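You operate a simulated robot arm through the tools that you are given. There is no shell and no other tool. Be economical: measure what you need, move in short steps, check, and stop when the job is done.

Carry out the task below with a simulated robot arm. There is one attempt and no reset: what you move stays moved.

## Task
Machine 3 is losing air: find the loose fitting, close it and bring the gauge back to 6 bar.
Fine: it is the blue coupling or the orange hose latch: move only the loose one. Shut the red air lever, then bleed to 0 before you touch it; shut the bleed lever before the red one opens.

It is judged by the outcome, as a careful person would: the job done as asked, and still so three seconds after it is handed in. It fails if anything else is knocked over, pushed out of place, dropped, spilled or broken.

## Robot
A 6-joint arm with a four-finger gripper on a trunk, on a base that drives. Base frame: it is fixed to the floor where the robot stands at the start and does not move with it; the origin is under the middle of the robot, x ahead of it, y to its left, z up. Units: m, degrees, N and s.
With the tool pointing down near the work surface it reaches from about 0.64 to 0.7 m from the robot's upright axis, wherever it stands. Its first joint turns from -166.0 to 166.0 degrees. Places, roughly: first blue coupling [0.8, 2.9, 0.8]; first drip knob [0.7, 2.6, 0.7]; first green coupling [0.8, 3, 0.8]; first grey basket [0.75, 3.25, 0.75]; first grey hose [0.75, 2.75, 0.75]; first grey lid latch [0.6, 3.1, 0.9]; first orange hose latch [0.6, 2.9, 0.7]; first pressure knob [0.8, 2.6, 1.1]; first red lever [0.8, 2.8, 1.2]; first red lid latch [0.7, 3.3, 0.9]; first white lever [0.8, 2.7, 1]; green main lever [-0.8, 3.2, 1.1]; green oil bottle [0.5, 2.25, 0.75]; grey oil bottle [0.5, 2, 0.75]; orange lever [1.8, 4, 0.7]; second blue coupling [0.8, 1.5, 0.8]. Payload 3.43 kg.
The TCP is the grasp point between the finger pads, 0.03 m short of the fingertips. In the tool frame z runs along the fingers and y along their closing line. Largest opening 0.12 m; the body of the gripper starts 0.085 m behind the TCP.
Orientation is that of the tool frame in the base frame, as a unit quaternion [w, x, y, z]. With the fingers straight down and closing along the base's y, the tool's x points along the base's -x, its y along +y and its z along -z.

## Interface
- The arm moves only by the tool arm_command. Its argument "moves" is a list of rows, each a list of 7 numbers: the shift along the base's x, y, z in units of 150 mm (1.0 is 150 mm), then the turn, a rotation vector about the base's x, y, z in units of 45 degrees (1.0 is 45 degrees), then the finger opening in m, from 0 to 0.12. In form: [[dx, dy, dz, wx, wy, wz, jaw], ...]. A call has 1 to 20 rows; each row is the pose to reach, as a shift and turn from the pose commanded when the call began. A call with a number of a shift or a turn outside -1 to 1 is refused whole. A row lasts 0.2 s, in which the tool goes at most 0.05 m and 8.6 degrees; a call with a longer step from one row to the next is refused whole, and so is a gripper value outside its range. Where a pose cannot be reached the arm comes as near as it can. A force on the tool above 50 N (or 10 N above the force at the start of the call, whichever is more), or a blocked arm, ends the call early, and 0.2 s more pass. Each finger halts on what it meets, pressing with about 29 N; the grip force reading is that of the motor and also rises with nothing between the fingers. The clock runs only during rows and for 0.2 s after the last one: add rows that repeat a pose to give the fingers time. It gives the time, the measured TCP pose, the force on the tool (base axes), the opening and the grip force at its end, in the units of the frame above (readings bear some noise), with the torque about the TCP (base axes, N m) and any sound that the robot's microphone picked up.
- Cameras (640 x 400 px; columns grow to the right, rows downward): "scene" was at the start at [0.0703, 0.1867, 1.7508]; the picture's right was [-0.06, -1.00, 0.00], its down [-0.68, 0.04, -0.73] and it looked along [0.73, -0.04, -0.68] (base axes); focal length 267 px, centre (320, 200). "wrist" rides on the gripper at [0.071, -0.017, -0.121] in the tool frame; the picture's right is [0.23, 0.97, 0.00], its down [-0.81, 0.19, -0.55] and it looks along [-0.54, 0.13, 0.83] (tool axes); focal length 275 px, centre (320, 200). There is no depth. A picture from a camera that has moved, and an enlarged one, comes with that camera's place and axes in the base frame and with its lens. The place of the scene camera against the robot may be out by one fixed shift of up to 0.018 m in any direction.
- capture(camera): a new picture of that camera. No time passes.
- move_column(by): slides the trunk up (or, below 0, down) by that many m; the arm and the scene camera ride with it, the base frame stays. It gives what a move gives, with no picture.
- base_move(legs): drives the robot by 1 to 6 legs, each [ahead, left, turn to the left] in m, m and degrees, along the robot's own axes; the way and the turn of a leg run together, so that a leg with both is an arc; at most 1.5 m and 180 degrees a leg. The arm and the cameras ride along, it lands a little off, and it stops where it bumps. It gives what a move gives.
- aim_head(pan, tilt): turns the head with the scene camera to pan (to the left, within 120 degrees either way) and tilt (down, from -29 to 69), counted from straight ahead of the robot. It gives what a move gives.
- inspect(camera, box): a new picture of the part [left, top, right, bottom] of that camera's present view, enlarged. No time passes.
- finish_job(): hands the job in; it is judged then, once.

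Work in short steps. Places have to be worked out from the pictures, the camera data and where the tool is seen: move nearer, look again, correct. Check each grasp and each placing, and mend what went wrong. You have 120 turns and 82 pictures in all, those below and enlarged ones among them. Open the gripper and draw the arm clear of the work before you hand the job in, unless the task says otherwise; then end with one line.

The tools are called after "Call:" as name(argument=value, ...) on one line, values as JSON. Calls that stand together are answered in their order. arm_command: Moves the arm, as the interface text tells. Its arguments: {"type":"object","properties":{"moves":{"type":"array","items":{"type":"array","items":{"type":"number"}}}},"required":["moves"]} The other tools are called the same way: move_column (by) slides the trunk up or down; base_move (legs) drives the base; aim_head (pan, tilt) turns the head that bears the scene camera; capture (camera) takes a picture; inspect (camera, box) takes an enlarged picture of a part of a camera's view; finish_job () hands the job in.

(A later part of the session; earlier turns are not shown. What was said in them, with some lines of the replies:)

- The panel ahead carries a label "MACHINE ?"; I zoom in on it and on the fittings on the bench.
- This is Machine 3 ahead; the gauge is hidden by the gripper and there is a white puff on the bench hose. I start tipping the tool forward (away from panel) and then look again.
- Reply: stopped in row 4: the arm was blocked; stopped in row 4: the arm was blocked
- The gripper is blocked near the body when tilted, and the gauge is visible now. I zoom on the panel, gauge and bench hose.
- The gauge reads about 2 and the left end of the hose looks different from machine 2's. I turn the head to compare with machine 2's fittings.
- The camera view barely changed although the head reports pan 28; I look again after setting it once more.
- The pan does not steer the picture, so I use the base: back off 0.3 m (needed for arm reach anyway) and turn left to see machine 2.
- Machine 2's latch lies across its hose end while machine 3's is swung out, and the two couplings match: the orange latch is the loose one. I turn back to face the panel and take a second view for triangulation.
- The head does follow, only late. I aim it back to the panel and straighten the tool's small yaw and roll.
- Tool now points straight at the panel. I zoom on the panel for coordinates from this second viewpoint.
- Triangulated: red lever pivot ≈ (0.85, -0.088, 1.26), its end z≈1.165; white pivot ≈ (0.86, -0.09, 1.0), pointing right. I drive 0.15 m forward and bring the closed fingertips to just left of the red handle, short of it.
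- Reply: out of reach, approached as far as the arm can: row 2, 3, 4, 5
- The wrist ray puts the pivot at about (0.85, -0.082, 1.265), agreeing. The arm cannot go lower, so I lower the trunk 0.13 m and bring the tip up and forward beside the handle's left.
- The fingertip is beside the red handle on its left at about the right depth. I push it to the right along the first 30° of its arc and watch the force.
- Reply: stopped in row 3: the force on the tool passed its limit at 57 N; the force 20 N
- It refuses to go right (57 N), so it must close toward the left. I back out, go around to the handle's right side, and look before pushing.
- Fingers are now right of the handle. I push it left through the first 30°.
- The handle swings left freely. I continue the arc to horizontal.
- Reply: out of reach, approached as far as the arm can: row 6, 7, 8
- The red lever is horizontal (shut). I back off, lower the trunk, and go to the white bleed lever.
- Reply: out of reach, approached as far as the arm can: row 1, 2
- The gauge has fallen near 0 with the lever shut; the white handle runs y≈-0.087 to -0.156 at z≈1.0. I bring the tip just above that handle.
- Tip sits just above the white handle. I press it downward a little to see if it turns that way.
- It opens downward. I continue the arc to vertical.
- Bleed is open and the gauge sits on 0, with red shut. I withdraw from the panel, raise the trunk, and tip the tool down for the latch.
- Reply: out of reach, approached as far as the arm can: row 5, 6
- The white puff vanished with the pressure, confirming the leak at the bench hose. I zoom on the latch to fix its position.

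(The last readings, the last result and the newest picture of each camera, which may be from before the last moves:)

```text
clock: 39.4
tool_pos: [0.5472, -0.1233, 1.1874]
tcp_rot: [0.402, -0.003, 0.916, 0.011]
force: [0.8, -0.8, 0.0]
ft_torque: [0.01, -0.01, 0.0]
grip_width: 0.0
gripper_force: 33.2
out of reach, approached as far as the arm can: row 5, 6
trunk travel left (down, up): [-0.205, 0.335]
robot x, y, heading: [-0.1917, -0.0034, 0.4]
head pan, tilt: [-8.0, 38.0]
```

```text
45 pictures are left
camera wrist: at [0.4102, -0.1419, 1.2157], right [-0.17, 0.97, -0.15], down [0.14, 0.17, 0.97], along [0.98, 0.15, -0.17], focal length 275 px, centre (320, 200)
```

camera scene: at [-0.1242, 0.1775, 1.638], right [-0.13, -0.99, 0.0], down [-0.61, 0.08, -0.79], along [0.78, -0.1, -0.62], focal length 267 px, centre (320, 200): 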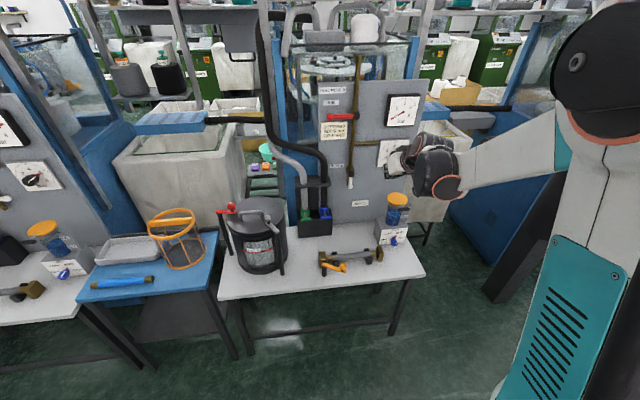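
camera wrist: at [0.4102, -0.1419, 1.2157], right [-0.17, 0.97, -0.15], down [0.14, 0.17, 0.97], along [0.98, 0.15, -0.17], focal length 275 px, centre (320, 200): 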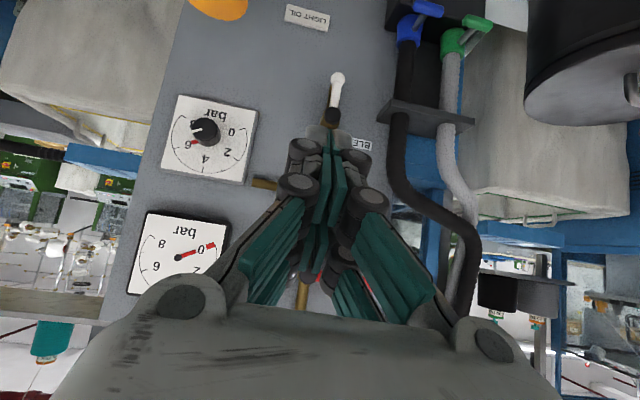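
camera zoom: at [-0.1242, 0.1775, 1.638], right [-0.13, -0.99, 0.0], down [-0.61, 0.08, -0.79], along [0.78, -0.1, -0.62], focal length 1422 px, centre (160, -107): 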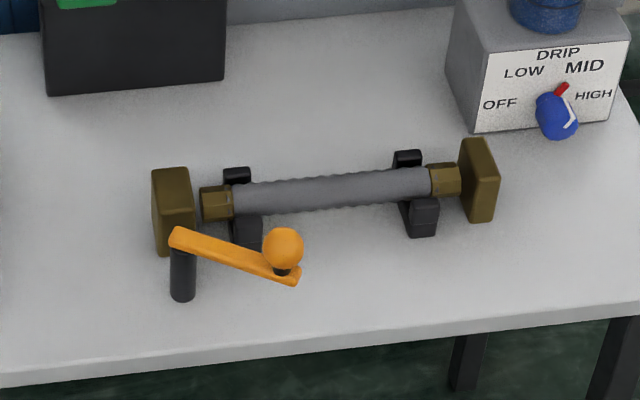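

Latch pivot ≈ (0.586, 0.071), ball knob ≈ (0.542, -0.005, 0.75), hose at x≈0.637, bench z≈0.64; it must swing counter-clockwise (ball pushed toward the panel) to ≈ (0.647, 0.008). I lower the trunk and see how low the tilted tool reaches.

Call:
move_column(by=-0.2)

Call:
arm_command(moves=[[-0.1, 0.1, -0.25, 0, 0, 0, 0], [-0.2, 0.2, -0.5, 0, 0, 0, 0], [-0.3, 0.3, -0.75, 0, 0, 0, 0], [-0.4, 0.4, -1.0, 0, 0, 0, 0], [-0.4, 0.4, -1.0, 0, 0, 0, 0]])

Call:
capture(camera="wrist")

```text
clock: 41.5
tool_pos: [0.5487, -0.1247, 0.9882]
tcp_rot: [0.403, -0.003, 0.915, 0.012]
force: [-0.7, -0.5, 0.0]
ft_torque: [0.02, -0.01, 0.0]
grip_width: 0.0002
gripper_force: 33.3
trunk travel left (down, up): [-0.005, 0.535]
robot x, y, heading: [-0.1954, -0.0016, 0.4]
head pan, tilt: [-8.0, 38.0]
```

```text
clock: 42.7
tool_pos: [0.4836, -0.0813, 0.8372]
tcp_rot: [0.406, -0.008, 0.913, 0.025]
force: [0.5, 0.9, -0.2]
ft_torque: [-0.02, 0.04, -0.02]
grip_width: 0.0
gripper_force: 33.7
out of reach, approached as far as the arm can: row 2, 3, 4, 5
trunk travel left (down, up): [-0.005, 0.535]
robot x, y, heading: [-0.1957, -0.0032, 0.3]
head pan, tilt: [-8.0, 38.0]
```

```text
44 pictures are left
camera wrist: at [0.3474, -0.1031, 0.8645], right [-0.19, 0.97, -0.13], down [0.13, 0.16, 0.98], along [0.97, 0.17, -0.15], focal length 275 px, centre (320, 200)
```

wrist: 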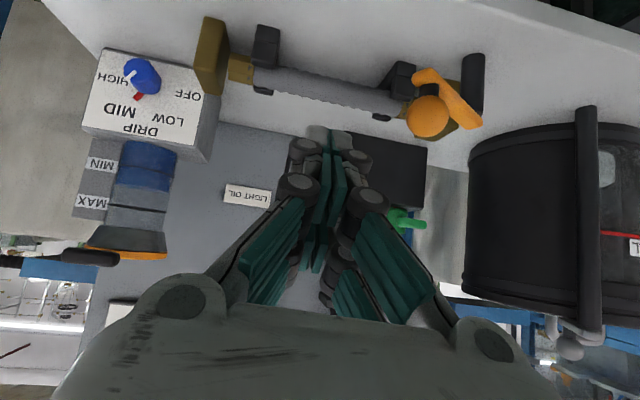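

At this tilt the tool gets to z 0.837; I continue lower, staying in front of the ball.

Call:
arm_command(moves=[[0, 0.1, -0.2, 0, 0, 0, 0], [0, 0.2, -0.4, 0, 0, 0, 0], [0, 0.35, -0.6, 0, 0, 0, 0], [0, 0.35, -0.6, 0, 0, 0, 0]])

Call:
capture(camera="wrist")

Call:
inspect(camera="scene", box=[280, 220, 440, 320])

```text
clock: 43.7
tool_pos: [0.5024, -0.0624, 0.7669]
tcp_rot: [0.408, -0.013, 0.912, 0.036]
force: [0.0, 0.3, 0.4]
ft_torque: [0.0, -0.02, -0.04]
grip_width: 0.0
gripper_force: 32.8
out of reach, approached as far as the arm can: row 1, 2, 3, 4
trunk travel left (down, up): [-0.005, 0.535]
robot x, y, heading: [-0.1942, -0.0042, 0.5]
head pan, tilt: [-8.0, 38.0]
```

```text
43 pictures are left
camera wrist: at [0.3654, -0.0866, 0.7912], right [-0.2, 0.97, -0.12], down [0.12, 0.15, 0.98], along [0.97, 0.19, -0.15], focal length 275 px, centre (320, 200)
```

wrist: 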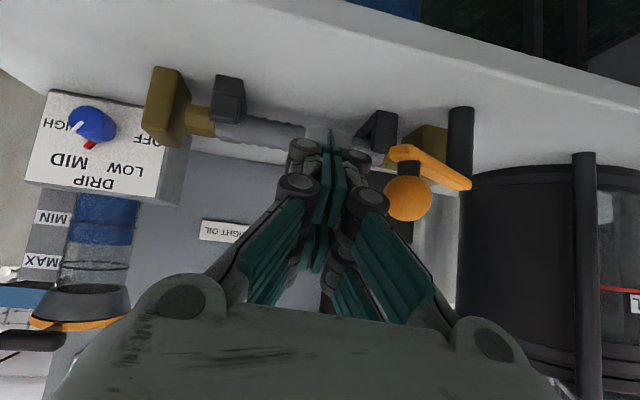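

```text
4.00 times, centred on (360, 270) of scene
camera zoom: at [-0.1237, 0.1774, 1.438], right [-0.13, -0.99, 0.0], down [-0.61, 0.08, -0.79], along [0.78, -0.1, -0.62], focal length 1067 px, centre (160, -80)
```

zoom: 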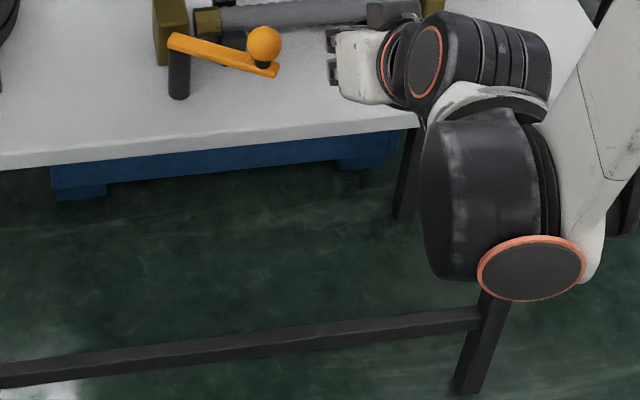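

No contact yet; ball ≈ (0.542, 0.0, 0.753) by the wrist ray too. I draw back slightly and slide left so that the fingertips stand in front of the ball.

Call:
arm_command(moves=[[-0.2, 0.0, 0.0, 0, 0, 0, 0], [-0.2, 0.23, 0.0, 0, 0, 0, 0], [-0.2, 0.46, 0, 0, 0, 0, 0], [-0.2, 0.46, 0, 0, 0, 0, 0]])

Call:
capture(camera="wrist")

```text
clock: 44.7
tool_pos: [0.493, -0.0263, 0.7832]
tcp_rot: [0.412, -0.02, 0.91, 0.052]
force: [-0.4, 0.8, -1.1]
ft_torque: [0.0, 0.02, -0.01]
grip_width: 0.0
gripper_force: 33.8
out of reach, approached as far as the arm can: row 1, 2, 3, 4
trunk travel left (down, up): [-0.005, 0.535]
robot x, y, heading: [-0.1937, -0.0027, 0.4]
head pan, tilt: [-8.0, 38.0]
```

```text
41 pictures are left
camera wrist: at [0.3563, -0.0545, 0.8059], right [-0.23, 0.97, -0.1], down [0.11, 0.12, 0.99], along [0.97, 0.22, -0.13], focal length 275 px, centre (320, 200)
```

wrist: 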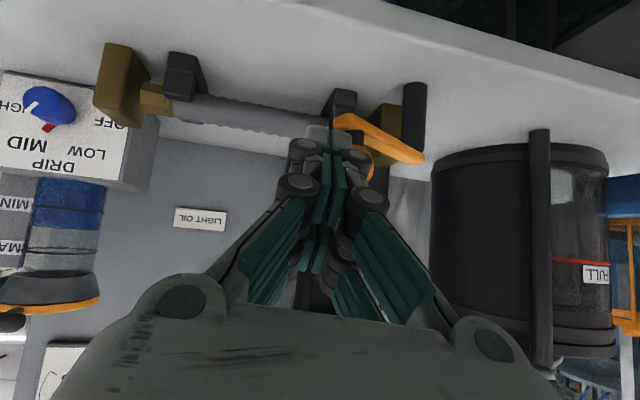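

The arm is at its inner reach limit here, so I back the base 0.1 m and then reach out to a point in front of the ball.

Call:
base_move(legs=[[-0.1, 0, 0]])

Call:
arm_command(moves=[[0.2, 0.1, -0.07, 0, 0, 0, 0], [0.4, 0.2, -0.14, 0, 0, 0, 0], [0.5, 0.22, -0.14, 0, 0, 0, 0], [0.5, 0.22, -0.14, 0, 0, 0, 0]])

Call:
capture(camera="wrist")

Call:
inspect(camera="scene", box=[280, 180, 440, 280])

```text
clock: 45.9
tool_pos: [0.391, -0.0269, 0.7833]
tcp_rot: [0.412, -0.02, 0.909, 0.052]
force: [0.2, 0.1, -0.9]
ft_torque: [-0.01, -0.01, -0.01]
grip_width: 0.0003
gripper_force: 33.5
trunk travel left (down, up): [-0.005, 0.535]
robot x, y, heading: [-0.2978, -0.0054, 0.6]
head pan, tilt: [-8.0, 38.0]
```

```text
clock: 46.9
tool_pos: [0.4647, -0.0067, 0.7605]
tcp_rot: [0.414, -0.026, 0.908, 0.065]
force: [0.5, -0.1, -0.1]
ft_torque: [-0.01, -0.01, -0.02]
grip_width: 0.0
gripper_force: 33.6
out of reach, approached as far as the arm can: row 1, 2, 3, 4
trunk travel left (down, up): [-0.005, 0.535]
robot x, y, heading: [-0.2984, -0.0032, 0.3]
head pan, tilt: [-8.0, 38.0]
```

```text
40 pictures are left
camera wrist: at [0.3291, -0.0386, 0.7826], right [-0.25, 0.97, -0.08], down [0.1, 0.11, 0.99], along [0.96, 0.24, -0.12], focal length 275 px, centre (320, 200)
```

wrist: 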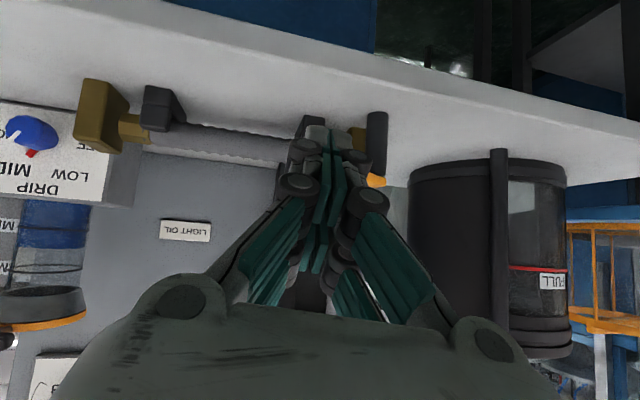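

```text
4.00 times, centred on (360, 230) of scene
camera zoom: at [-0.2255, 0.1765, 1.4381], right [-0.13, -0.99, 0.0], down [-0.61, 0.08, -0.79], along [0.78, -0.1, -0.62], focal length 1067 px, centre (160, 80)
```

zoom: 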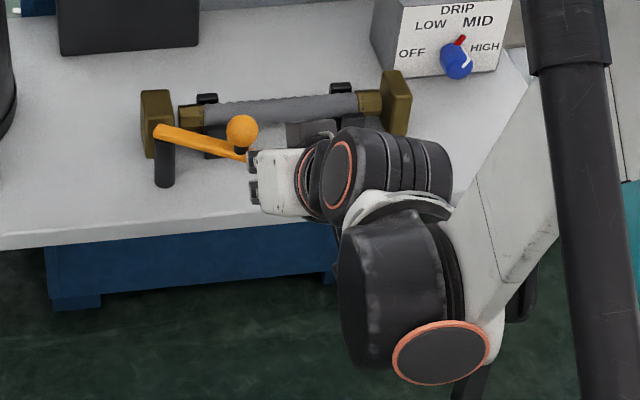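

The fingertips are in front of the ball at its height. I push it toward the panel along its arc, first two thirds.

Call:
arm_command(moves=[[0.15, 0.05, 0, 0, 0, 0, 0], [0.275, 0.065, 0, 0, 0, 0, 0], [0.36, 0.01, 0, 0, 0, 0, 0], [0.449, -0.035, 0, 0, 0, 0, 0], [0.55, -0.07, 0, 0, 0, 0, 0], [0.649, -0.089, 0, 0, 0, 0, 0]])

Call:
capture(camera="wrist")

Call:
inspect(camera="scene", box=[280, 160, 440, 260])

```text
clock: 48.3
tool_pos: [0.5636, -0.0287, 0.7616]
tcp_rot: [0.414, -0.022, 0.908, 0.058]
force: [0.2, -1.1, -0.3]
ft_torque: [0.01, -0.01, -0.05]
grip_width: 0.0003
gripper_force: 33.6
out of reach, approached as far as the arm can: row 1, 2, 3, 4, 5, 6
trunk travel left (down, up): [-0.005, 0.535]
robot x, y, heading: [-0.299, -0.0058, 0.9]
head pan, tilt: [-8.0, 38.0]
```

```text
38 pictures are left
camera wrist: at [0.4282, -0.0591, 0.7843], right [-0.24, 0.97, -0.09], down [0.1, 0.12, 0.99], along [0.97, 0.23, -0.13], focal length 275 px, centre (320, 200)
```

wrist: 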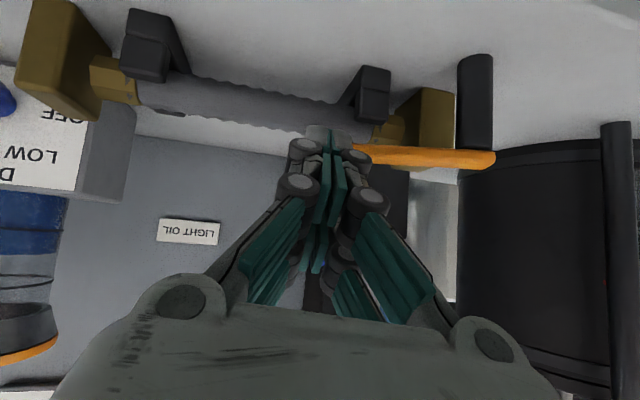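

```text
4.00 times, centred on (360, 210) of scene
camera zoom: at [-0.2256, 0.1762, 1.4381], right [-0.13, -0.99, 0.0], down [-0.61, 0.08, -0.79], along [0.78, -0.1, -0.62], focal length 1067 px, centre (160, 160)
```

zoom: 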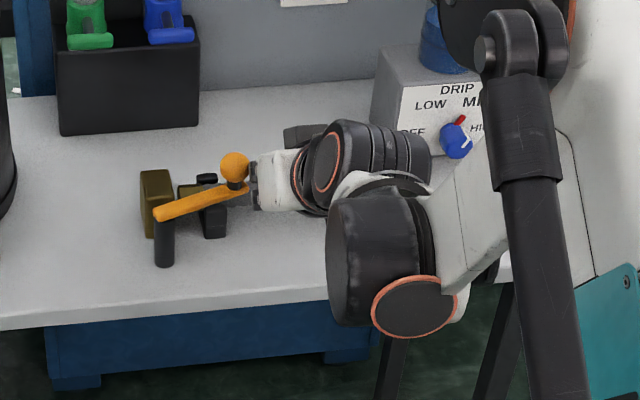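

The latch is swinging properly. I push on along the arc over the hose nut until it stops.

Call:
arm_command(moves=[[0.1, 0.035, 0, 0, 0, 0, 0], [0.203, 0.08, 0, 0, 0, 0, 0], [0.275, 0.11, 0, 0, 0, 0, 0], [0.343, 0.15, 0, 0, 0, 0, 0], [0.39, 0.19, 0, 0, 0, 0, 0]])

Call:
capture(camera="wrist")

Call:
inspect(camera="scene", box=[280, 140, 440, 240])

```text
clock: 49.5
tool_pos: [0.6211, -0.0123, 0.7618]
tcp_rot: [0.414, -0.026, 0.908, 0.066]
force: [0.8, -6.3, -1.7]
ft_torque: [-0.05, -0.01, -0.07]
grip_width: 0.0
gripper_force: 33.2
out of reach, approached as far as the arm can: row 1, 2, 3, 4, 5
trunk travel left (down, up): [-0.005, 0.535]
robot x, y, heading: [-0.2988, -0.0043, 0.5]
head pan, tilt: [-8.0, 38.0]
```

```text
36 pictures are left
camera wrist: at [0.4857, -0.0448, 0.7831], right [-0.25, 0.96, -0.08], down [0.1, 0.11, 0.99], along [0.96, 0.24, -0.12], focal length 275 px, centre (320, 200)
```

wrist: 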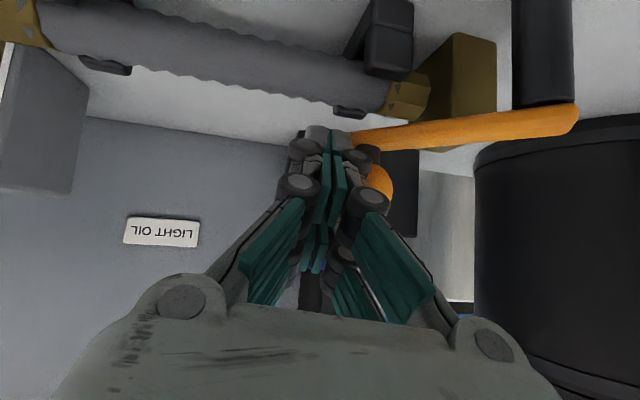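

```text
4.00 times, centred on (360, 190) of scene
camera zoom: at [-0.2253, 0.1759, 1.4381], right [-0.13, -0.99, 0.0], down [-0.61, 0.08, -0.79], along [0.78, -0.1, -0.62], focal length 1067 px, centre (160, 240)
```

zoom: 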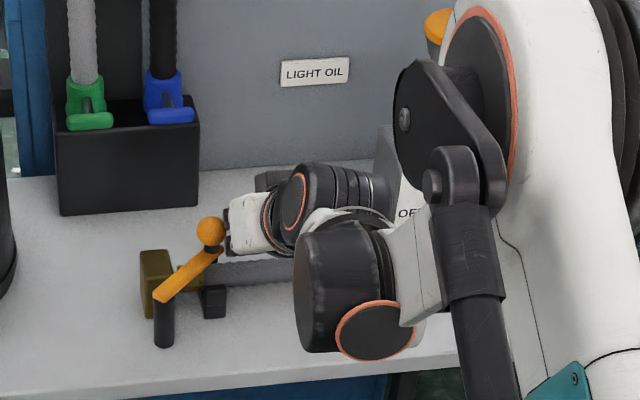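

The latch is now at about 45°, like machine 2's. I press a little further to confirm it is against its stop.

Call:
arm_command(moves=[[0.03, 0.05, 0, 0, 0, 0, 0], [0.06, 0.1, 0, 0, 0, 0, 0], [0.08, 0.15, 0, 0, 0, 0, 0]])

Call:
inspect(camera="scene", box=[280, 140, 440, 240])

```text
clock: 50.3
tool_pos: [0.6309, -0.0103, 0.7626]
tcp_rot: [0.415, -0.026, 0.907, 0.068]
force: [-24.9, -30.8, -4.9]
ft_torque: [-0.42, 0.35, 0.28]
grip_width: 0.0002
gripper_force: 33.3
out of reach, approached as far as the arm can: row 1, 2, 3
trunk travel left (down, up): [-0.005, 0.535]
robot x, y, heading: [-0.2969, -0.0081, 0.3]
head pan, tilt: [-8.0, 38.0]
```

```text
4.00 times, centred on (360, 190) of scene
camera zoom: at [-0.2268, 0.1737, 1.4384], right [-0.13, -0.99, 0.0], down [-0.61, 0.08, -0.79], along [0.78, -0.1, -0.62], focal length 1067 px, centre (160, 240)
```

zoom: 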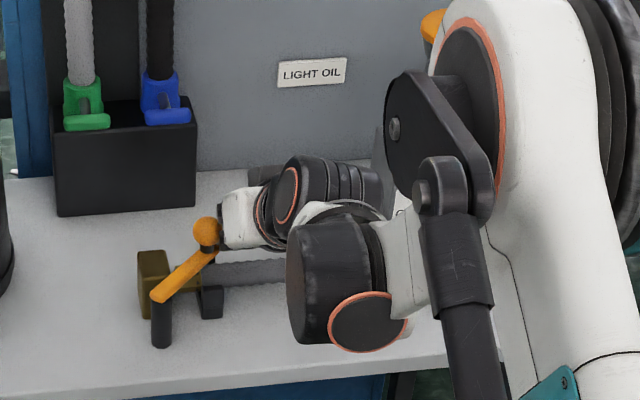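

The force climbs to 40 N with no more motion, so the latch is at its stop. I back off and rise clear.

Call:
arm_command(moves=[[-0.08, -0.12, 0, 0, 0, 0, 0], [-0.2, -0.25, 0.1, 0, 0, 0, 0], [-0.35, -0.4, 0.3, 0, 0, 0, 0], [-0.5, -0.45, 0.55, 0, 0, 0, 0], [-0.5, -0.45, 0.8, 0, 0, 0, 0], [-0.5, -0.45, 1.0, 0, 0, 0, 0]])

Call:
inspect(camera="scene", box=[280, 140, 440, 260])

Call:
capture(camera="wrist")

```text
clock: 51.7
tool_pos: [0.5568, -0.0729, 0.9126]
tcp_rot: [0.412, -0.021, 0.909, 0.053]
force: [0.2, -0.8, 0.0]
ft_torque: [-0.01, -0.01, 0.0]
grip_width: 0.0
gripper_force: 33.9
out of reach, approached as far as the arm can: row 1
trunk travel left (down, up): [-0.005, 0.535]
robot x, y, heading: [-0.2931, -0.0013, 0.4]
head pan, tilt: [-8.0, 38.0]
```

```text
3.33 times, centred on (360, 200) of scene
camera zoom: at [-0.2255, 0.1763, 1.4381], right [-0.13, -0.99, 0.0], down [-0.61, 0.08, -0.79], along [0.78, -0.1, -0.62], focal length 889 px, centre (187, 200)
```

zoom: 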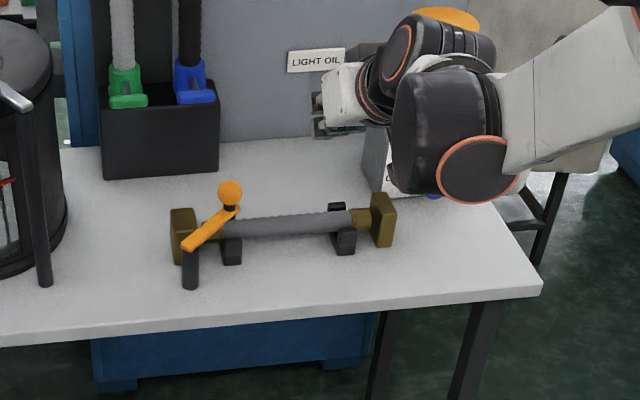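

```text
32 pictures are left
camera wrist: at [0.4204, -0.1023, 0.9352], right [-0.23, 0.97, -0.1], down [0.11, 0.12, 0.99], along [0.97, 0.22, -0.13], focal length 275 px, centre (320, 200)
```

wrist: 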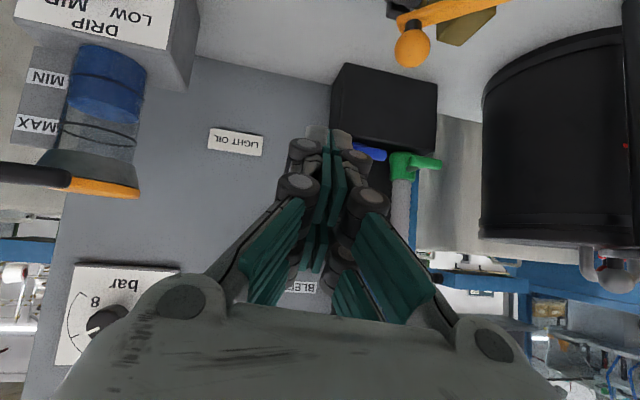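

The latch lies across the hose end as on machine 2. Next I shut the bleed: turn the tool back to horizontal.

Call:
arm_command(moves=[[0, 0.03, 0.1, -0.01, -0.16, -0.023, 0], [0, 0.06, 0.2, -0.02, -0.32, -0.046, 0], [0, 0.09, 0.3, -0.03, -0.48, -0.069, 0], [0, 0.12, 0.4, -0.04, -0.64, -0.092, 0], [0, 0.15, 0.5, -0.05, -0.8, -0.115, 0], [0, 0.2, 0.6, -0.057, -0.956, -0.138, 0], [0, 0.2, 0.6, -0.057, -0.956, -0.138, 0]])

Call:
base_move(legs=[[0.2, 0, -0.3]])

Call:
capture(camera="wrist")

Call:
capture(camera="scene")

```text
clock: 53.3
tool_pos: [0.5556, -0.0424, 0.9978]
tcp_rot: [0.711, 0.0, 0.703, 0.001]
force: [-0.3, 0.3, 0.0]
ft_torque: [0.0, 0.03, 0.01]
grip_width: 0.0
gripper_force: 33.5
out of reach, approached as far as the arm can: row 6
trunk travel left (down, up): [-0.005, 0.535]
robot x, y, heading: [-0.2957, -0.0037, 0.5]
head pan, tilt: [-8.0, 38.0]
```

```text
clock: 54.9
tool_pos: [0.7542, -0.0444, 0.9994]
tcp_rot: [0.711, 0.0, 0.703, 0.001]
force: [-0.5, 0.0, 0.8]
ft_torque: [0.02, 0.06, 0.02]
grip_width: 0.0003
gripper_force: 34.0
trunk travel left (down, up): [-0.005, 0.535]
robot x, y, heading: [-0.0978, -0.0054, 0.5]
head pan, tilt: [-8.0, 38.0]
```

```text
31 pictures are left
camera wrist: at [0.6344, -0.0606, 0.9256], right [0.0, 0.97, -0.23], down [-0.56, 0.19, 0.8], along [0.83, 0.13, 0.55], focal length 275 px, centre (320, 200)
```

wrist: 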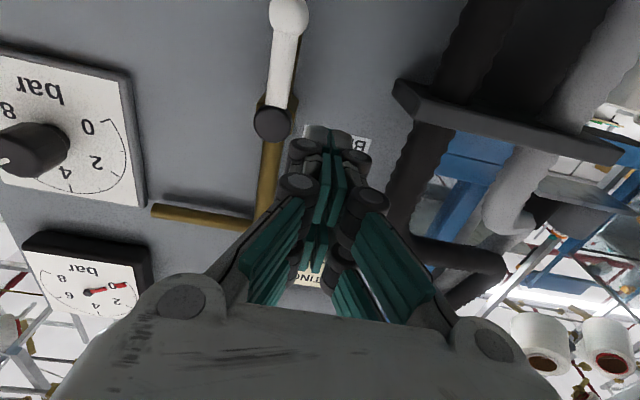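

```text
30 pictures are left
camera scene: at [-0.0268, 0.1775, 1.4381], right [-0.13, -0.99, 0.0], down [-0.61, 0.08, -0.79], along [0.78, -0.11, -0.62], focal length 267 px, centre (320, 200)
```

scene: 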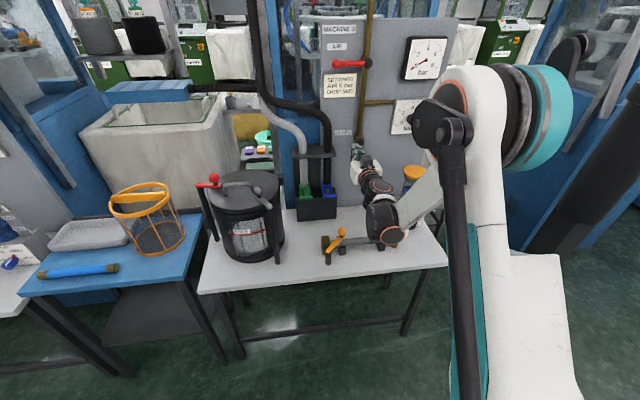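

The white handle hangs down left-reachable; I bring the tip to its left, at its lower end.

Call:
arm_command(moves=[[0.0, -0.04, -0.18, 0, 0, 0, 0], [0, -0.04, -0.36, 0, 0, 0, 0], [0.15, -0.04, -0.36, 0, 0, 0, 0], [0.3, -0.04, -0.36, 0, 0, 0, 0], [0.455, -0.04, -0.36, 0, 0, 0, 0], [0.455, -0.04, -0.36, 0, 0, 0, 0]])

Call:
capture(camera="wrist")

```text
clock: 56.3
tool_pos: [0.8228, -0.0512, 0.9444]
tcp_rot: [0.712, 0.0, 0.702, 0.001]
force: [0.0, 1.3, 0.8]
ft_torque: [0.0, 0.0, -0.01]
grip_width: 0.0003
gripper_force: 33.2
trunk travel left (down, up): [-0.005, 0.535]
robot x, y, heading: [-0.0992, 0.0014, 0.6]
head pan, tilt: [-8.0, 38.0]
```

```text
29 pictures are left
camera wrist: at [0.7038, -0.0661, 0.8716], right [0.0, 0.97, -0.23], down [-0.56, 0.19, 0.8], along [0.83, 0.13, 0.55], focal length 275 px, centre (320, 200)
```

wrist: 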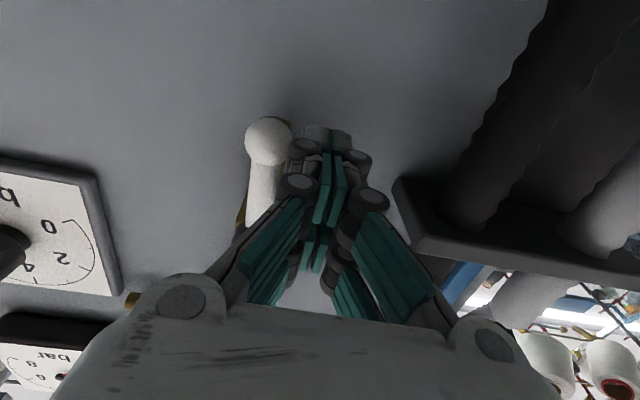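

I swing the bleed handle to the right and up to horizontal.

Call:
arm_command(moves=[[0, -0.08, 0, 0, 0, 0, 0], [0, -0.18, -0.02, 0, 0, 0, 0], [0, -0.283, -0.02, 0, 0, 0, 0], [0, -0.382, 0.007, 0, 0, 0, 0], [0, -0.471, 0.06, 0, 0, 0, 0], [0, -0.543, 0.134, 0, 0, 0, 0], [0, -0.593, 0.224, 0, 0, 0, 0], [0, -0.6, 0.257, 0, 0, 0, 0], [0, -0.6, 0.257, 0, 0, 0, 0]])

Call:
capture(camera="wrist")

Call:
inspect(camera="scene", box=[300, 20, 460, 180])

```text
clock: 57.8
tool_pos: [0.8223, -0.1334, 0.9664]
tcp_rot: [0.71, -0.002, 0.704, 0.002]
force: [-3.0, 1.0, -32.6]
ft_torque: [0.31, 0.46, 0.02]
grip_width: 0.0
gripper_force: 33.5
trunk travel left (down, up): [-0.005, 0.535]
robot x, y, heading: [-0.1016, -0.0017, 0.5]
head pan, tilt: [-8.0, 38.0]
stopped in row 7: the force on the tool passed its limit at 70 N (the readings are from after the stop); the commanded pose is now the measured one
```

```text
28 pictures are left
camera wrist: at [0.7021, -0.15, 0.8933], right [0.0, 0.97, -0.23], down [-0.56, 0.19, 0.81], along [0.83, 0.13, 0.55], focal length 275 px, centre (320, 200)
```

wrist: 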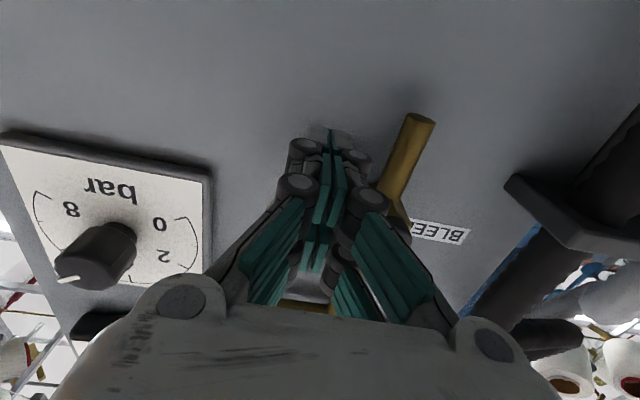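

```text
2.50 times, centred on (380, 100) of scene
camera zoom: at [-0.0236, 0.1773, 1.4376], right [-0.13, -0.99, 0.0], down [-0.61, 0.08, -0.79], along [0.78, -0.1, -0.62], focal length 667 px, centre (170, 450)
```

zoom: 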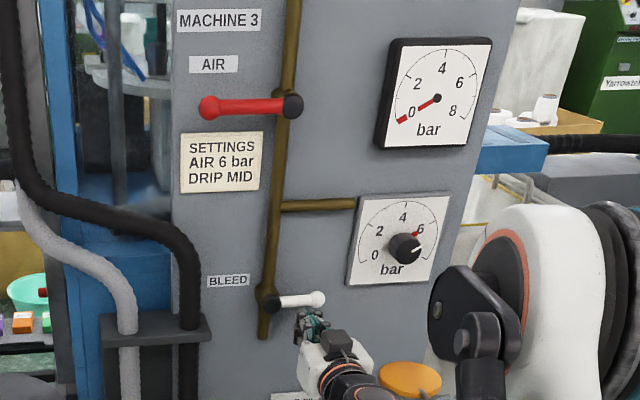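

Bleed is shut (at its stop) and gauge at 0. I back off, raise the trunk and go above the red handle on the left.

Call:
arm_command(moves=[[0, 0, -0.1, 0, 0, 0, 0], [-0.2, 0, -0.1, 0, 0, 0, 0], [-0.45, 0, -0.05, 0, 0, 0, 0], [-0.6, 0.1, 0.1, 0, 0, 0, 0], [-0.6, 0.4, 0.3, 0, 0, 0, 0], [-0.6, 0.7, 0.4, 0, 0, 0, 0], [-0.6, 0.86, 0.4, 0, 0, 0, 0]])

Call:
move_column(by=0.29)

Call:
capture(camera="wrist")

```text
refused: row 5 steps farther than a row can; nothing moved
```

```text
clock: 58.2
tool_pos: [0.822, -0.133, 0.9661]
tcp_rot: [0.71, -0.003, 0.704, 0.002]
force: [3.7, 1.1, -33.0]
ft_torque: [0.37, 0.64, 0.06]
grip_width: 0.0
gripper_force: 33.4
trunk travel left (down, up): [-0.007, 0.533]
robot x, y, heading: [-0.0978, -0.0042, 0.4]
head pan, tilt: [-8.0, 38.0]
stopped: the force on the tool passed its limit at 59 N (the readings are from after the stop); the commanded pose is now the measured one
```

```text
26 pictures are left
camera wrist: at [0.702, -0.1498, 0.8935], right [0.0, 0.97, -0.23], down [-0.56, 0.19, 0.81], along [0.83, 0.13, 0.54], focal length 275 px, centre (320, 200)
```

wrist: 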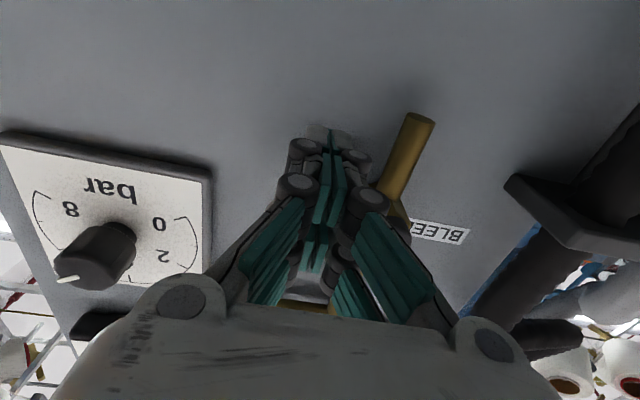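

The retreat was refused for one long step and the trunk stopped at once by its force guard, nothing moved. I redo the retreat with shorter steps, on its own.

Call:
arm_command(moves=[[0, 0, -0.1, 0, 0, 0, 0], [-0.2, 0, -0.1, 0, 0, 0, 0], [-0.45, 0, -0.05, 0, 0, 0, 0], [-0.6, 0.1, 0.1, 0, 0, 0, 0], [-0.6, 0.35, 0.2, 0, 0, 0, 0], [-0.6, 0.6, 0.3, 0, 0, 0, 0], [-0.6, 0.86, 0.4, 0, 0, 0, 0], [-0.6, 0.86, 0.4, 0, 0, 0, 0]])

```text
clock: 60.0
tool_pos: [0.7281, -0.0045, 1.0282]
tcp_rot: [0.71, -0.002, 0.704, 0.002]
force: [-0.7, 0.6, 0.2]
ft_torque: [-0.01, 0.01, -0.01]
grip_width: 0.0004
gripper_force: 33.2
trunk travel left (down, up): [-0.007, 0.533]
robot x, y, heading: [-0.0964, -0.005, 0.2]
head pan, tilt: [-8.0, 38.0]
```

Clear of the lever now. I raise the trunk so the tip is above the red handle's level.

Call:
move_column(by=0.28)

Call:
inspect(camera="scene", box=[280, 60, 460, 240])

Call:
capture(camera="wrist")

```text
clock: 62.8
tool_pos: [0.7294, -0.0058, 1.3103]
tcp_rot: [0.711, -0.003, 0.703, 0.002]
force: [0.8, 0.3, -0.8]
ft_torque: [0.01, -0.01, -0.01]
grip_width: 0.0
gripper_force: 33.4
trunk travel left (down, up): [-0.287, 0.253]
robot x, y, heading: [-0.1, 0.0011, 0.3]
head pan, tilt: [-8.0, 38.0]
```

```text
2.22 times, centred on (370, 150) of scene
camera zoom: at [-0.0268, 0.1776, 1.7198], right [-0.13, -0.99, 0.0], down [-0.61, 0.08, -0.79], along [0.78, -0.11, -0.62], focal length 593 px, centre (209, 311)
```

zoom: 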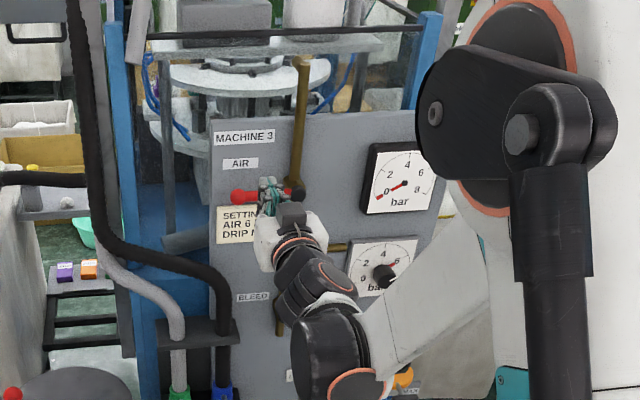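

```text
24 pictures are left
camera wrist: at [0.6093, -0.0228, 1.2362], right [0.0, 0.97, -0.23], down [-0.56, 0.19, 0.8], along [0.83, 0.13, 0.55], focal length 275 px, centre (320, 200)
```

wrist: 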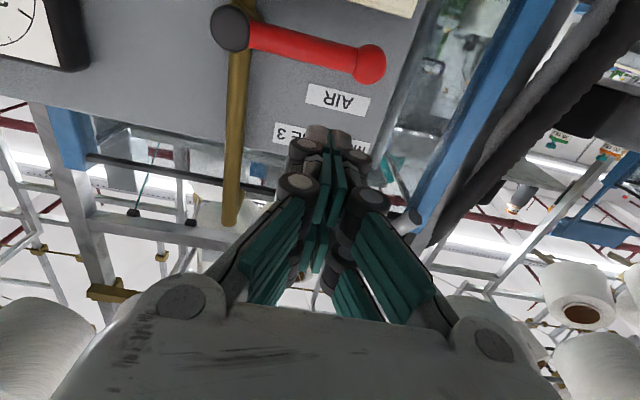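

The tip is above the red handle (ball at y≈0.02, z≈1.26). I extend to its depth above it, then push it down along the arc to vertical.

Call:
arm_command(moves=[[0.2, 0, 0, 0, 0, 0, 0], [0.4, 0, 0, 0, 0, 0, 0], [0.604, 0, 0, 0, 0, 0, 0], [0.604, 0.005, -0.1, 0, 0, 0, 0], [0.604, 0.005, -0.175, 0, 0, 0, 0], [0.604, 0.026, -0.309, 0, 0, 0, 0], [0.604, 0.012, -0.445, 0, 0, 0, 0]])

Call:
capture(camera="wrist")

```text
clock: 64.4
tool_pos: [0.8191, -0.0067, 1.2431]
tcp_rot: [0.71, -0.003, 0.704, 0.002]
force: [0.2, 0.1, 0.7]
ft_torque: [-0.02, 0.01, -0.03]
grip_width: 0.0
gripper_force: 33.7
trunk travel left (down, up): [-0.287, 0.253]
robot x, y, heading: [-0.0982, -0.005, 0.6]
head pan, tilt: [-8.0, 38.0]
```

```text
23 pictures are left
camera wrist: at [0.6998, -0.0225, 1.1695], right [0.0, 0.97, -0.23], down [-0.56, 0.19, 0.8], along [0.83, 0.13, 0.55], focal length 275 px, centre (320, 200)
```

wrist: 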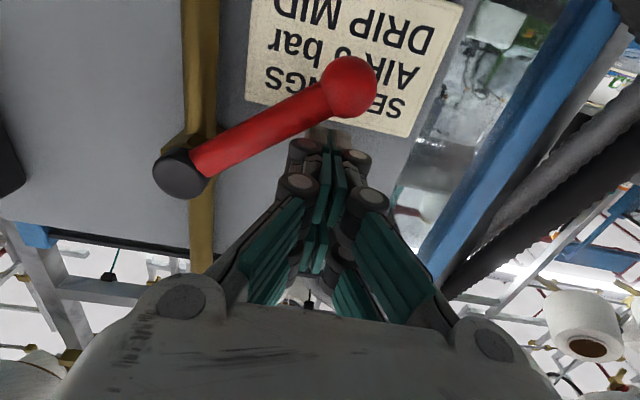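

The red handle turns down. I complete the arc.

Call:
arm_command(moves=[[0, -0.049, -0.127, 0, 0, 0, 0], [0, -0.13, -0.237, 0, 0, 0, 0], [0, -0.235, -0.322, 0, 0, 0, 0], [0, -0.36, -0.377, 0, 0, 0, 0], [0, -0.4, -0.377, 0, 0, 0, 0], [0, -0.4, -0.377, 0, 0, 0, 0]])

Call:
inspect(camera="scene", box=[280, 60, 460, 240])

Call:
capture(camera="wrist")

```text
clock: 65.8
tool_pos: [0.8208, -0.0574, 1.1873]
tcp_rot: [0.711, -0.005, 0.703, 0.003]
force: [0.9, 28.0, 4.4]
ft_torque: [0.62, -0.07, 0.51]
grip_width: 0.0
gripper_force: 33.4
trunk travel left (down, up): [-0.287, 0.253]
robot x, y, heading: [-0.0979, -0.0009, 0.5]
head pan, tilt: [-8.0, 38.0]
```

```text
2.22 times, centred on (370, 150) of scene
camera zoom: at [-0.0276, 0.1822, 1.7194], right [-0.13, -0.99, 0.0], down [-0.61, 0.08, -0.79], along [0.78, -0.11, -0.62], focal length 593 px, centre (209, 311)
```

zoom: 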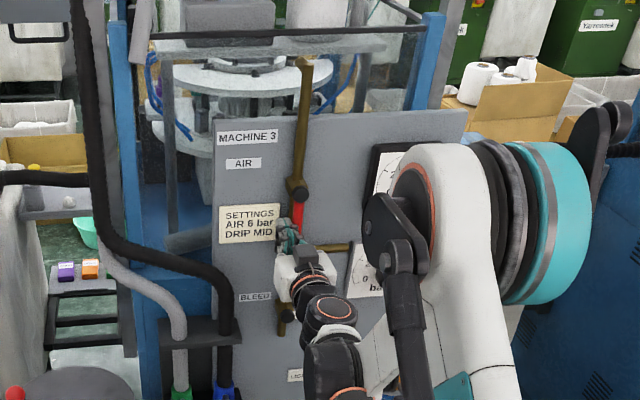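

```text
21 pictures are left
camera wrist: at [0.7009, -0.0748, 1.1138], right [-0.01, 0.97, -0.23], down [-0.56, 0.19, 0.8], along [0.83, 0.14, 0.55], focal length 275 px, centre (320, 200)
```

wrist: 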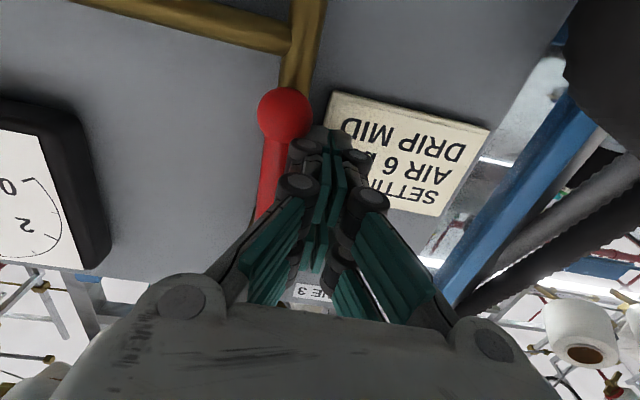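

The red lever is open against its stop (28 N). I withdraw and drive back to read the gauge and look at the hose.

Call:
arm_command(moves=[[0, 0.07, 0, 0, 0, 0, 0], [-0.2, 0.1, 0, 0, 0, 0, 0], [-0.45, 0.1, 0, 0, 0, 0, 0], [-0.6, 0.1, 0.1, 0, 0, 0, 0], [-0.6, 0.1, 0.1, 0, 0, 0, 0]])

Call:
base_move(legs=[[-0.3, 0, 0]])

Call:
capture(camera="scene")

```text
clock: 67.0
tool_pos: [0.731, -0.0517, 1.1996]
tcp_rot: [0.711, -0.002, 0.703, 0.002]
force: [-0.4, -0.6, 0.5]
ft_torque: [0.0, 0.03, 0.04]
grip_width: 0.0
gripper_force: 33.5
trunk travel left (down, up): [-0.287, 0.253]
robot x, y, heading: [-0.0961, -0.0016, 0.3]
head pan, tilt: [-8.0, 38.0]
```

```text
clock: 69.1
tool_pos: [0.43, -0.051, 1.1993]
tcp_rot: [0.711, -0.005, 0.704, 0.005]
force: [-0.7, 0.0, 0.3]
ft_torque: [0.04, 0.03, 0.0]
grip_width: 0.0002
gripper_force: 33.3
trunk travel left (down, up): [-0.287, 0.253]
robot x, y, heading: [-0.3998, -0.0035, 0.7]
head pan, tilt: [-8.0, 38.0]
```

```text
20 pictures are left
camera scene: at [-0.3302, 0.1754, 1.72], right [-0.13, -0.99, 0.0], down [-0.61, 0.08, -0.79], along [0.78, -0.1, -0.62], focal length 267 px, centre (320, 200)
```

scene: 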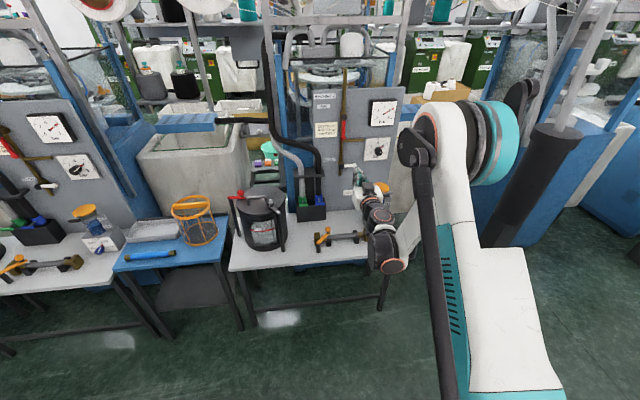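

Call:
inspect(camera="scene", box=[360, 90, 410, 170])

Call:
inspect(camera="scene", box=[290, 170, 410, 260])

Call:
inspect(camera="scene", box=[0, 100, 120, 280])

```text
5.00 times, centred on (385, 130) of scene
camera zoom: at [-0.3302, 0.1754, 1.72], right [-0.13, -0.99, 0.0], down [-0.61, 0.08, -0.79], along [0.78, -0.1, -0.62], focal length 1334 px, centre (-5, 550)
```

zoom: 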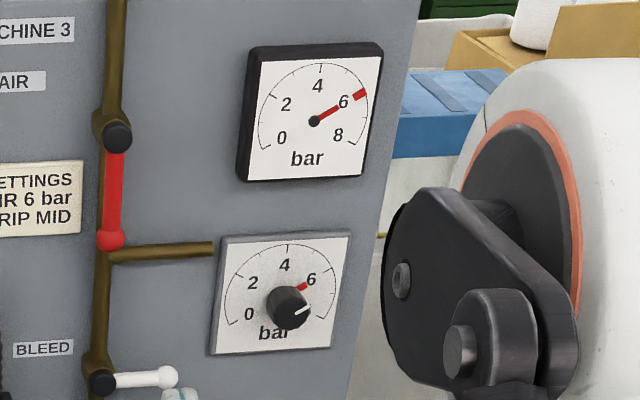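

```text
4.44 times, centred on (350, 215) of scene
camera zoom: at [-0.3302, 0.1754, 1.72], right [-0.13, -0.99, 0.0], down [-0.61, 0.08, -0.79], along [0.78, -0.1, -0.62], focal length 1185 px, centre (187, 133)
```

zoom: 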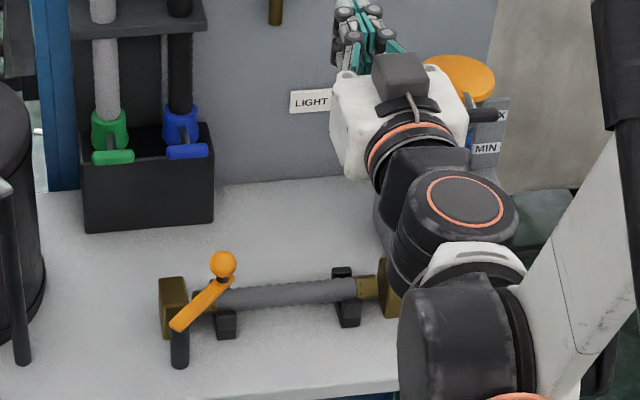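

```text
2.22 times, centred on (60, 190) of scene
camera zoom: at [-0.3302, 0.1754, 1.72], right [-0.13, -0.99, 0.0], down [-0.61, 0.08, -0.79], along [0.78, -0.1, -0.62], focal length 593 px, centre (898, 222)
```

zoom: 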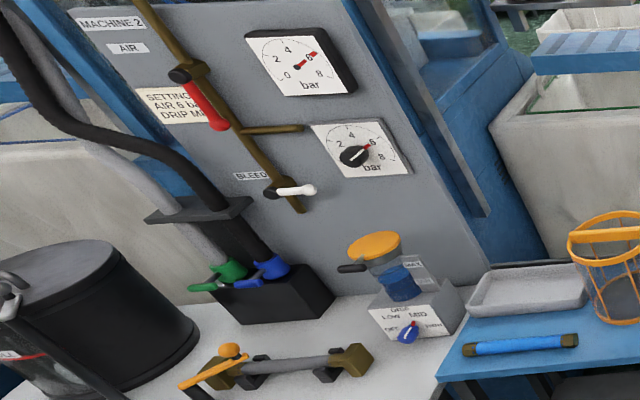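

The gauge is back at about 6, levers as originally, latch closed, no puff. I open the gripper, draw back further and check that the gauge holds.

Call:
base_move(legs=[[-0.2, 0, 0]])

Call:
arm_command(moves=[[0, 0, 0, 0, 0, 0, 0.04], [0, 0, 0, 0, 0, 0, 0.08], [0, 0, 0, 0, 0, 0, 0.08], [0, 0, 0, 0, 0, 0, 0.08], [0, 0, 0, 0, 0, 0, 0.08], [0, 0, 0, 0, 0, 0, 0.08]])

Call:
inspect(camera="scene", box=[340, 90, 390, 130])

Call:
inspect(camera="scene", box=[280, 80, 420, 240])

```text
clock: 70.5
tool_pos: [0.2801, -0.0498, 1.1986]
tcp_rot: [0.711, -0.005, 0.704, 0.005]
force: [0.3, -0.5, -0.7]
ft_torque: [0.0, -0.02, -0.01]
grip_width: 0.0001
gripper_force: 33.0
trunk travel left (down, up): [-0.287, 0.253]
robot x, y, heading: [-0.5493, -0.0066, 0.9]
head pan, tilt: [-8.0, 38.0]
stopped in leg 1: the robot was blocked; the commanded pose is now the measured one
```

```text
clock: 71.9
tool_pos: [0.2795, -0.0499, 1.1994]
tcp_rot: [0.711, -0.006, 0.703, 0.005]
force: [0.5, 0.2, 0.1]
ft_torque: [-0.03, 0.0, 0.0]
grip_width: 0.0801
gripper_force: 0.0
trunk travel left (down, up): [-0.287, 0.253]
robot x, y, heading: [-0.5493, -0.0016, 0.4]
head pan, tilt: [-8.0, 38.0]
```

```text
10.00 times, centred on (365, 110) of scene
camera zoom: at [-0.4792, 0.1736, 1.7199], right [-0.13, -0.99, 0.0], down [-0.61, 0.08, -0.79], along [0.78, -0.1, -0.62], focal length 2667 px, centre (-130, 1100)
```

zoom: 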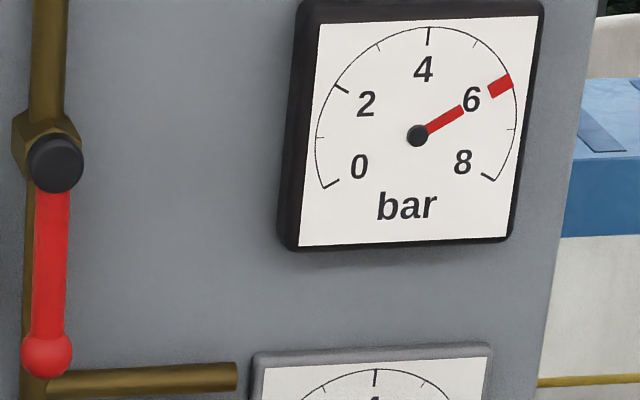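

```text
2.50 times, centred on (350, 160) of scene
camera zoom: at [-0.4792, 0.1736, 1.7199], right [-0.13, -0.99, 0.0], down [-0.61, 0.08, -0.79], along [0.78, -0.1, -0.62], focal length 667 px, centre (245, 300)
```

zoom: 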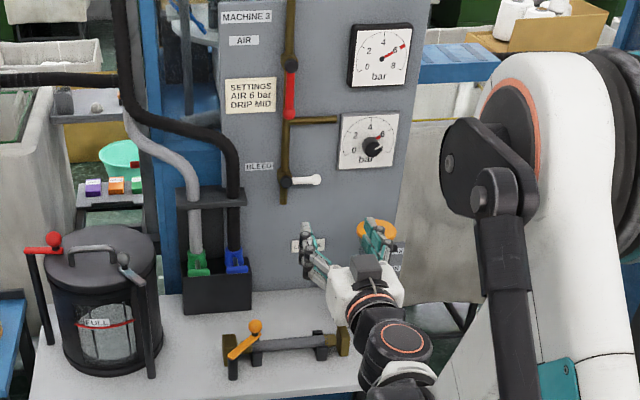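

The gauge holds at 6 bar. The base bumped something behind; I ease forward a little and look behind to make sure nothing was disturbed.

Call:
base_move(legs=[[0.05, 0, 0]])

Call:
aim_head(pan=120, tilt=50)

Call:
arm_command(moves=[[0, 0, 0, 0, 0, 0, 0.08], [0, 0, 0, 0, 0, 0, 0.08], [0, 0, 0, 0, 0, 0, 0.08], [0, 0, 0, 0, 0, 0, 0.08], [0, 0, 0, 0, 0, 0, 0.08], [0, 0, 0, 0, 0, 0, 0.08]])

Call:
capture(camera="scene")

```text
clock: 72.9
tool_pos: [0.3306, -0.0493, 1.199]
tcp_rot: [0.71, -0.005, 0.704, 0.005]
force: [0.3, 0.7, -0.2]
ft_torque: [0.03, -0.03, 0.03]
grip_width: 0.0801
gripper_force: 0.1
trunk travel left (down, up): [-0.287, 0.253]
robot x, y, heading: [-0.4989, -0.0059, 0.5]
head pan, tilt: [-8.0, 38.0]
```

```text
clock: 75.0
tool_pos: [0.3288, -0.0481, 1.2002]
tcp_rot: [0.711, -0.005, 0.703, 0.005]
force: [0.1, 0.5, -0.3]
ft_torque: [-0.01, -0.03, 0.0]
grip_width: 0.0799
gripper_force: 0.1
trunk travel left (down, up): [-0.287, 0.253]
robot x, y, heading: [-0.4993, -0.0081, 0.7]
head pan, tilt: [120.0, 50.0]
```

```text
clock: 76.4
tool_pos: [0.3294, -0.0491, 1.1987]
tcp_rot: [0.711, -0.006, 0.703, 0.005]
force: [-0.4, -0.3, -0.1]
ft_torque: [0.0, 0.01, -0.01]
grip_width: 0.0803
gripper_force: 0.0
trunk travel left (down, up): [-0.287, 0.253]
robot x, y, heading: [-0.4991, -0.0044, 0.8]
head pan, tilt: [120.0, 50.0]
```

```text
14 pictures are left
camera scene: at [-0.5538, 0.2514, 1.7028], right [0.86, 0.51, 0.0], down [0.39, -0.66, -0.64], along [-0.33, 0.55, -0.77], focal length 267 px, centre (320, 200)
```

scene: 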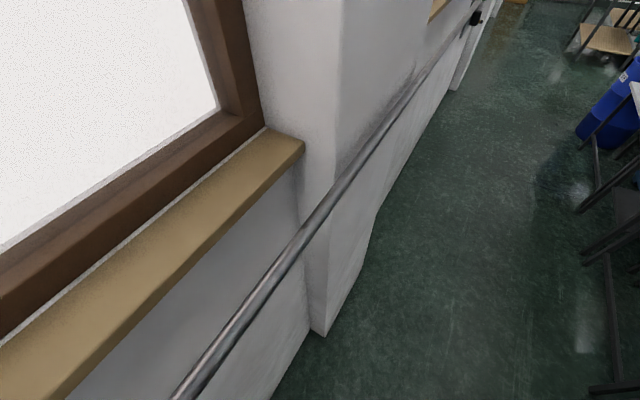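

It was only the wall with its rail, nothing movable. Machine 3 stands at 6 bar, the latch is closed and the arm is clear, so I hand the job in.

Call:
finish_job()

```text
The job is handed in.
```

Machine 3's leak was the loose orange hose latch: I shut the air, bled to 0, closed the latch, shut the bleed and reopened the air, and the gauge now holds at 6 bar.
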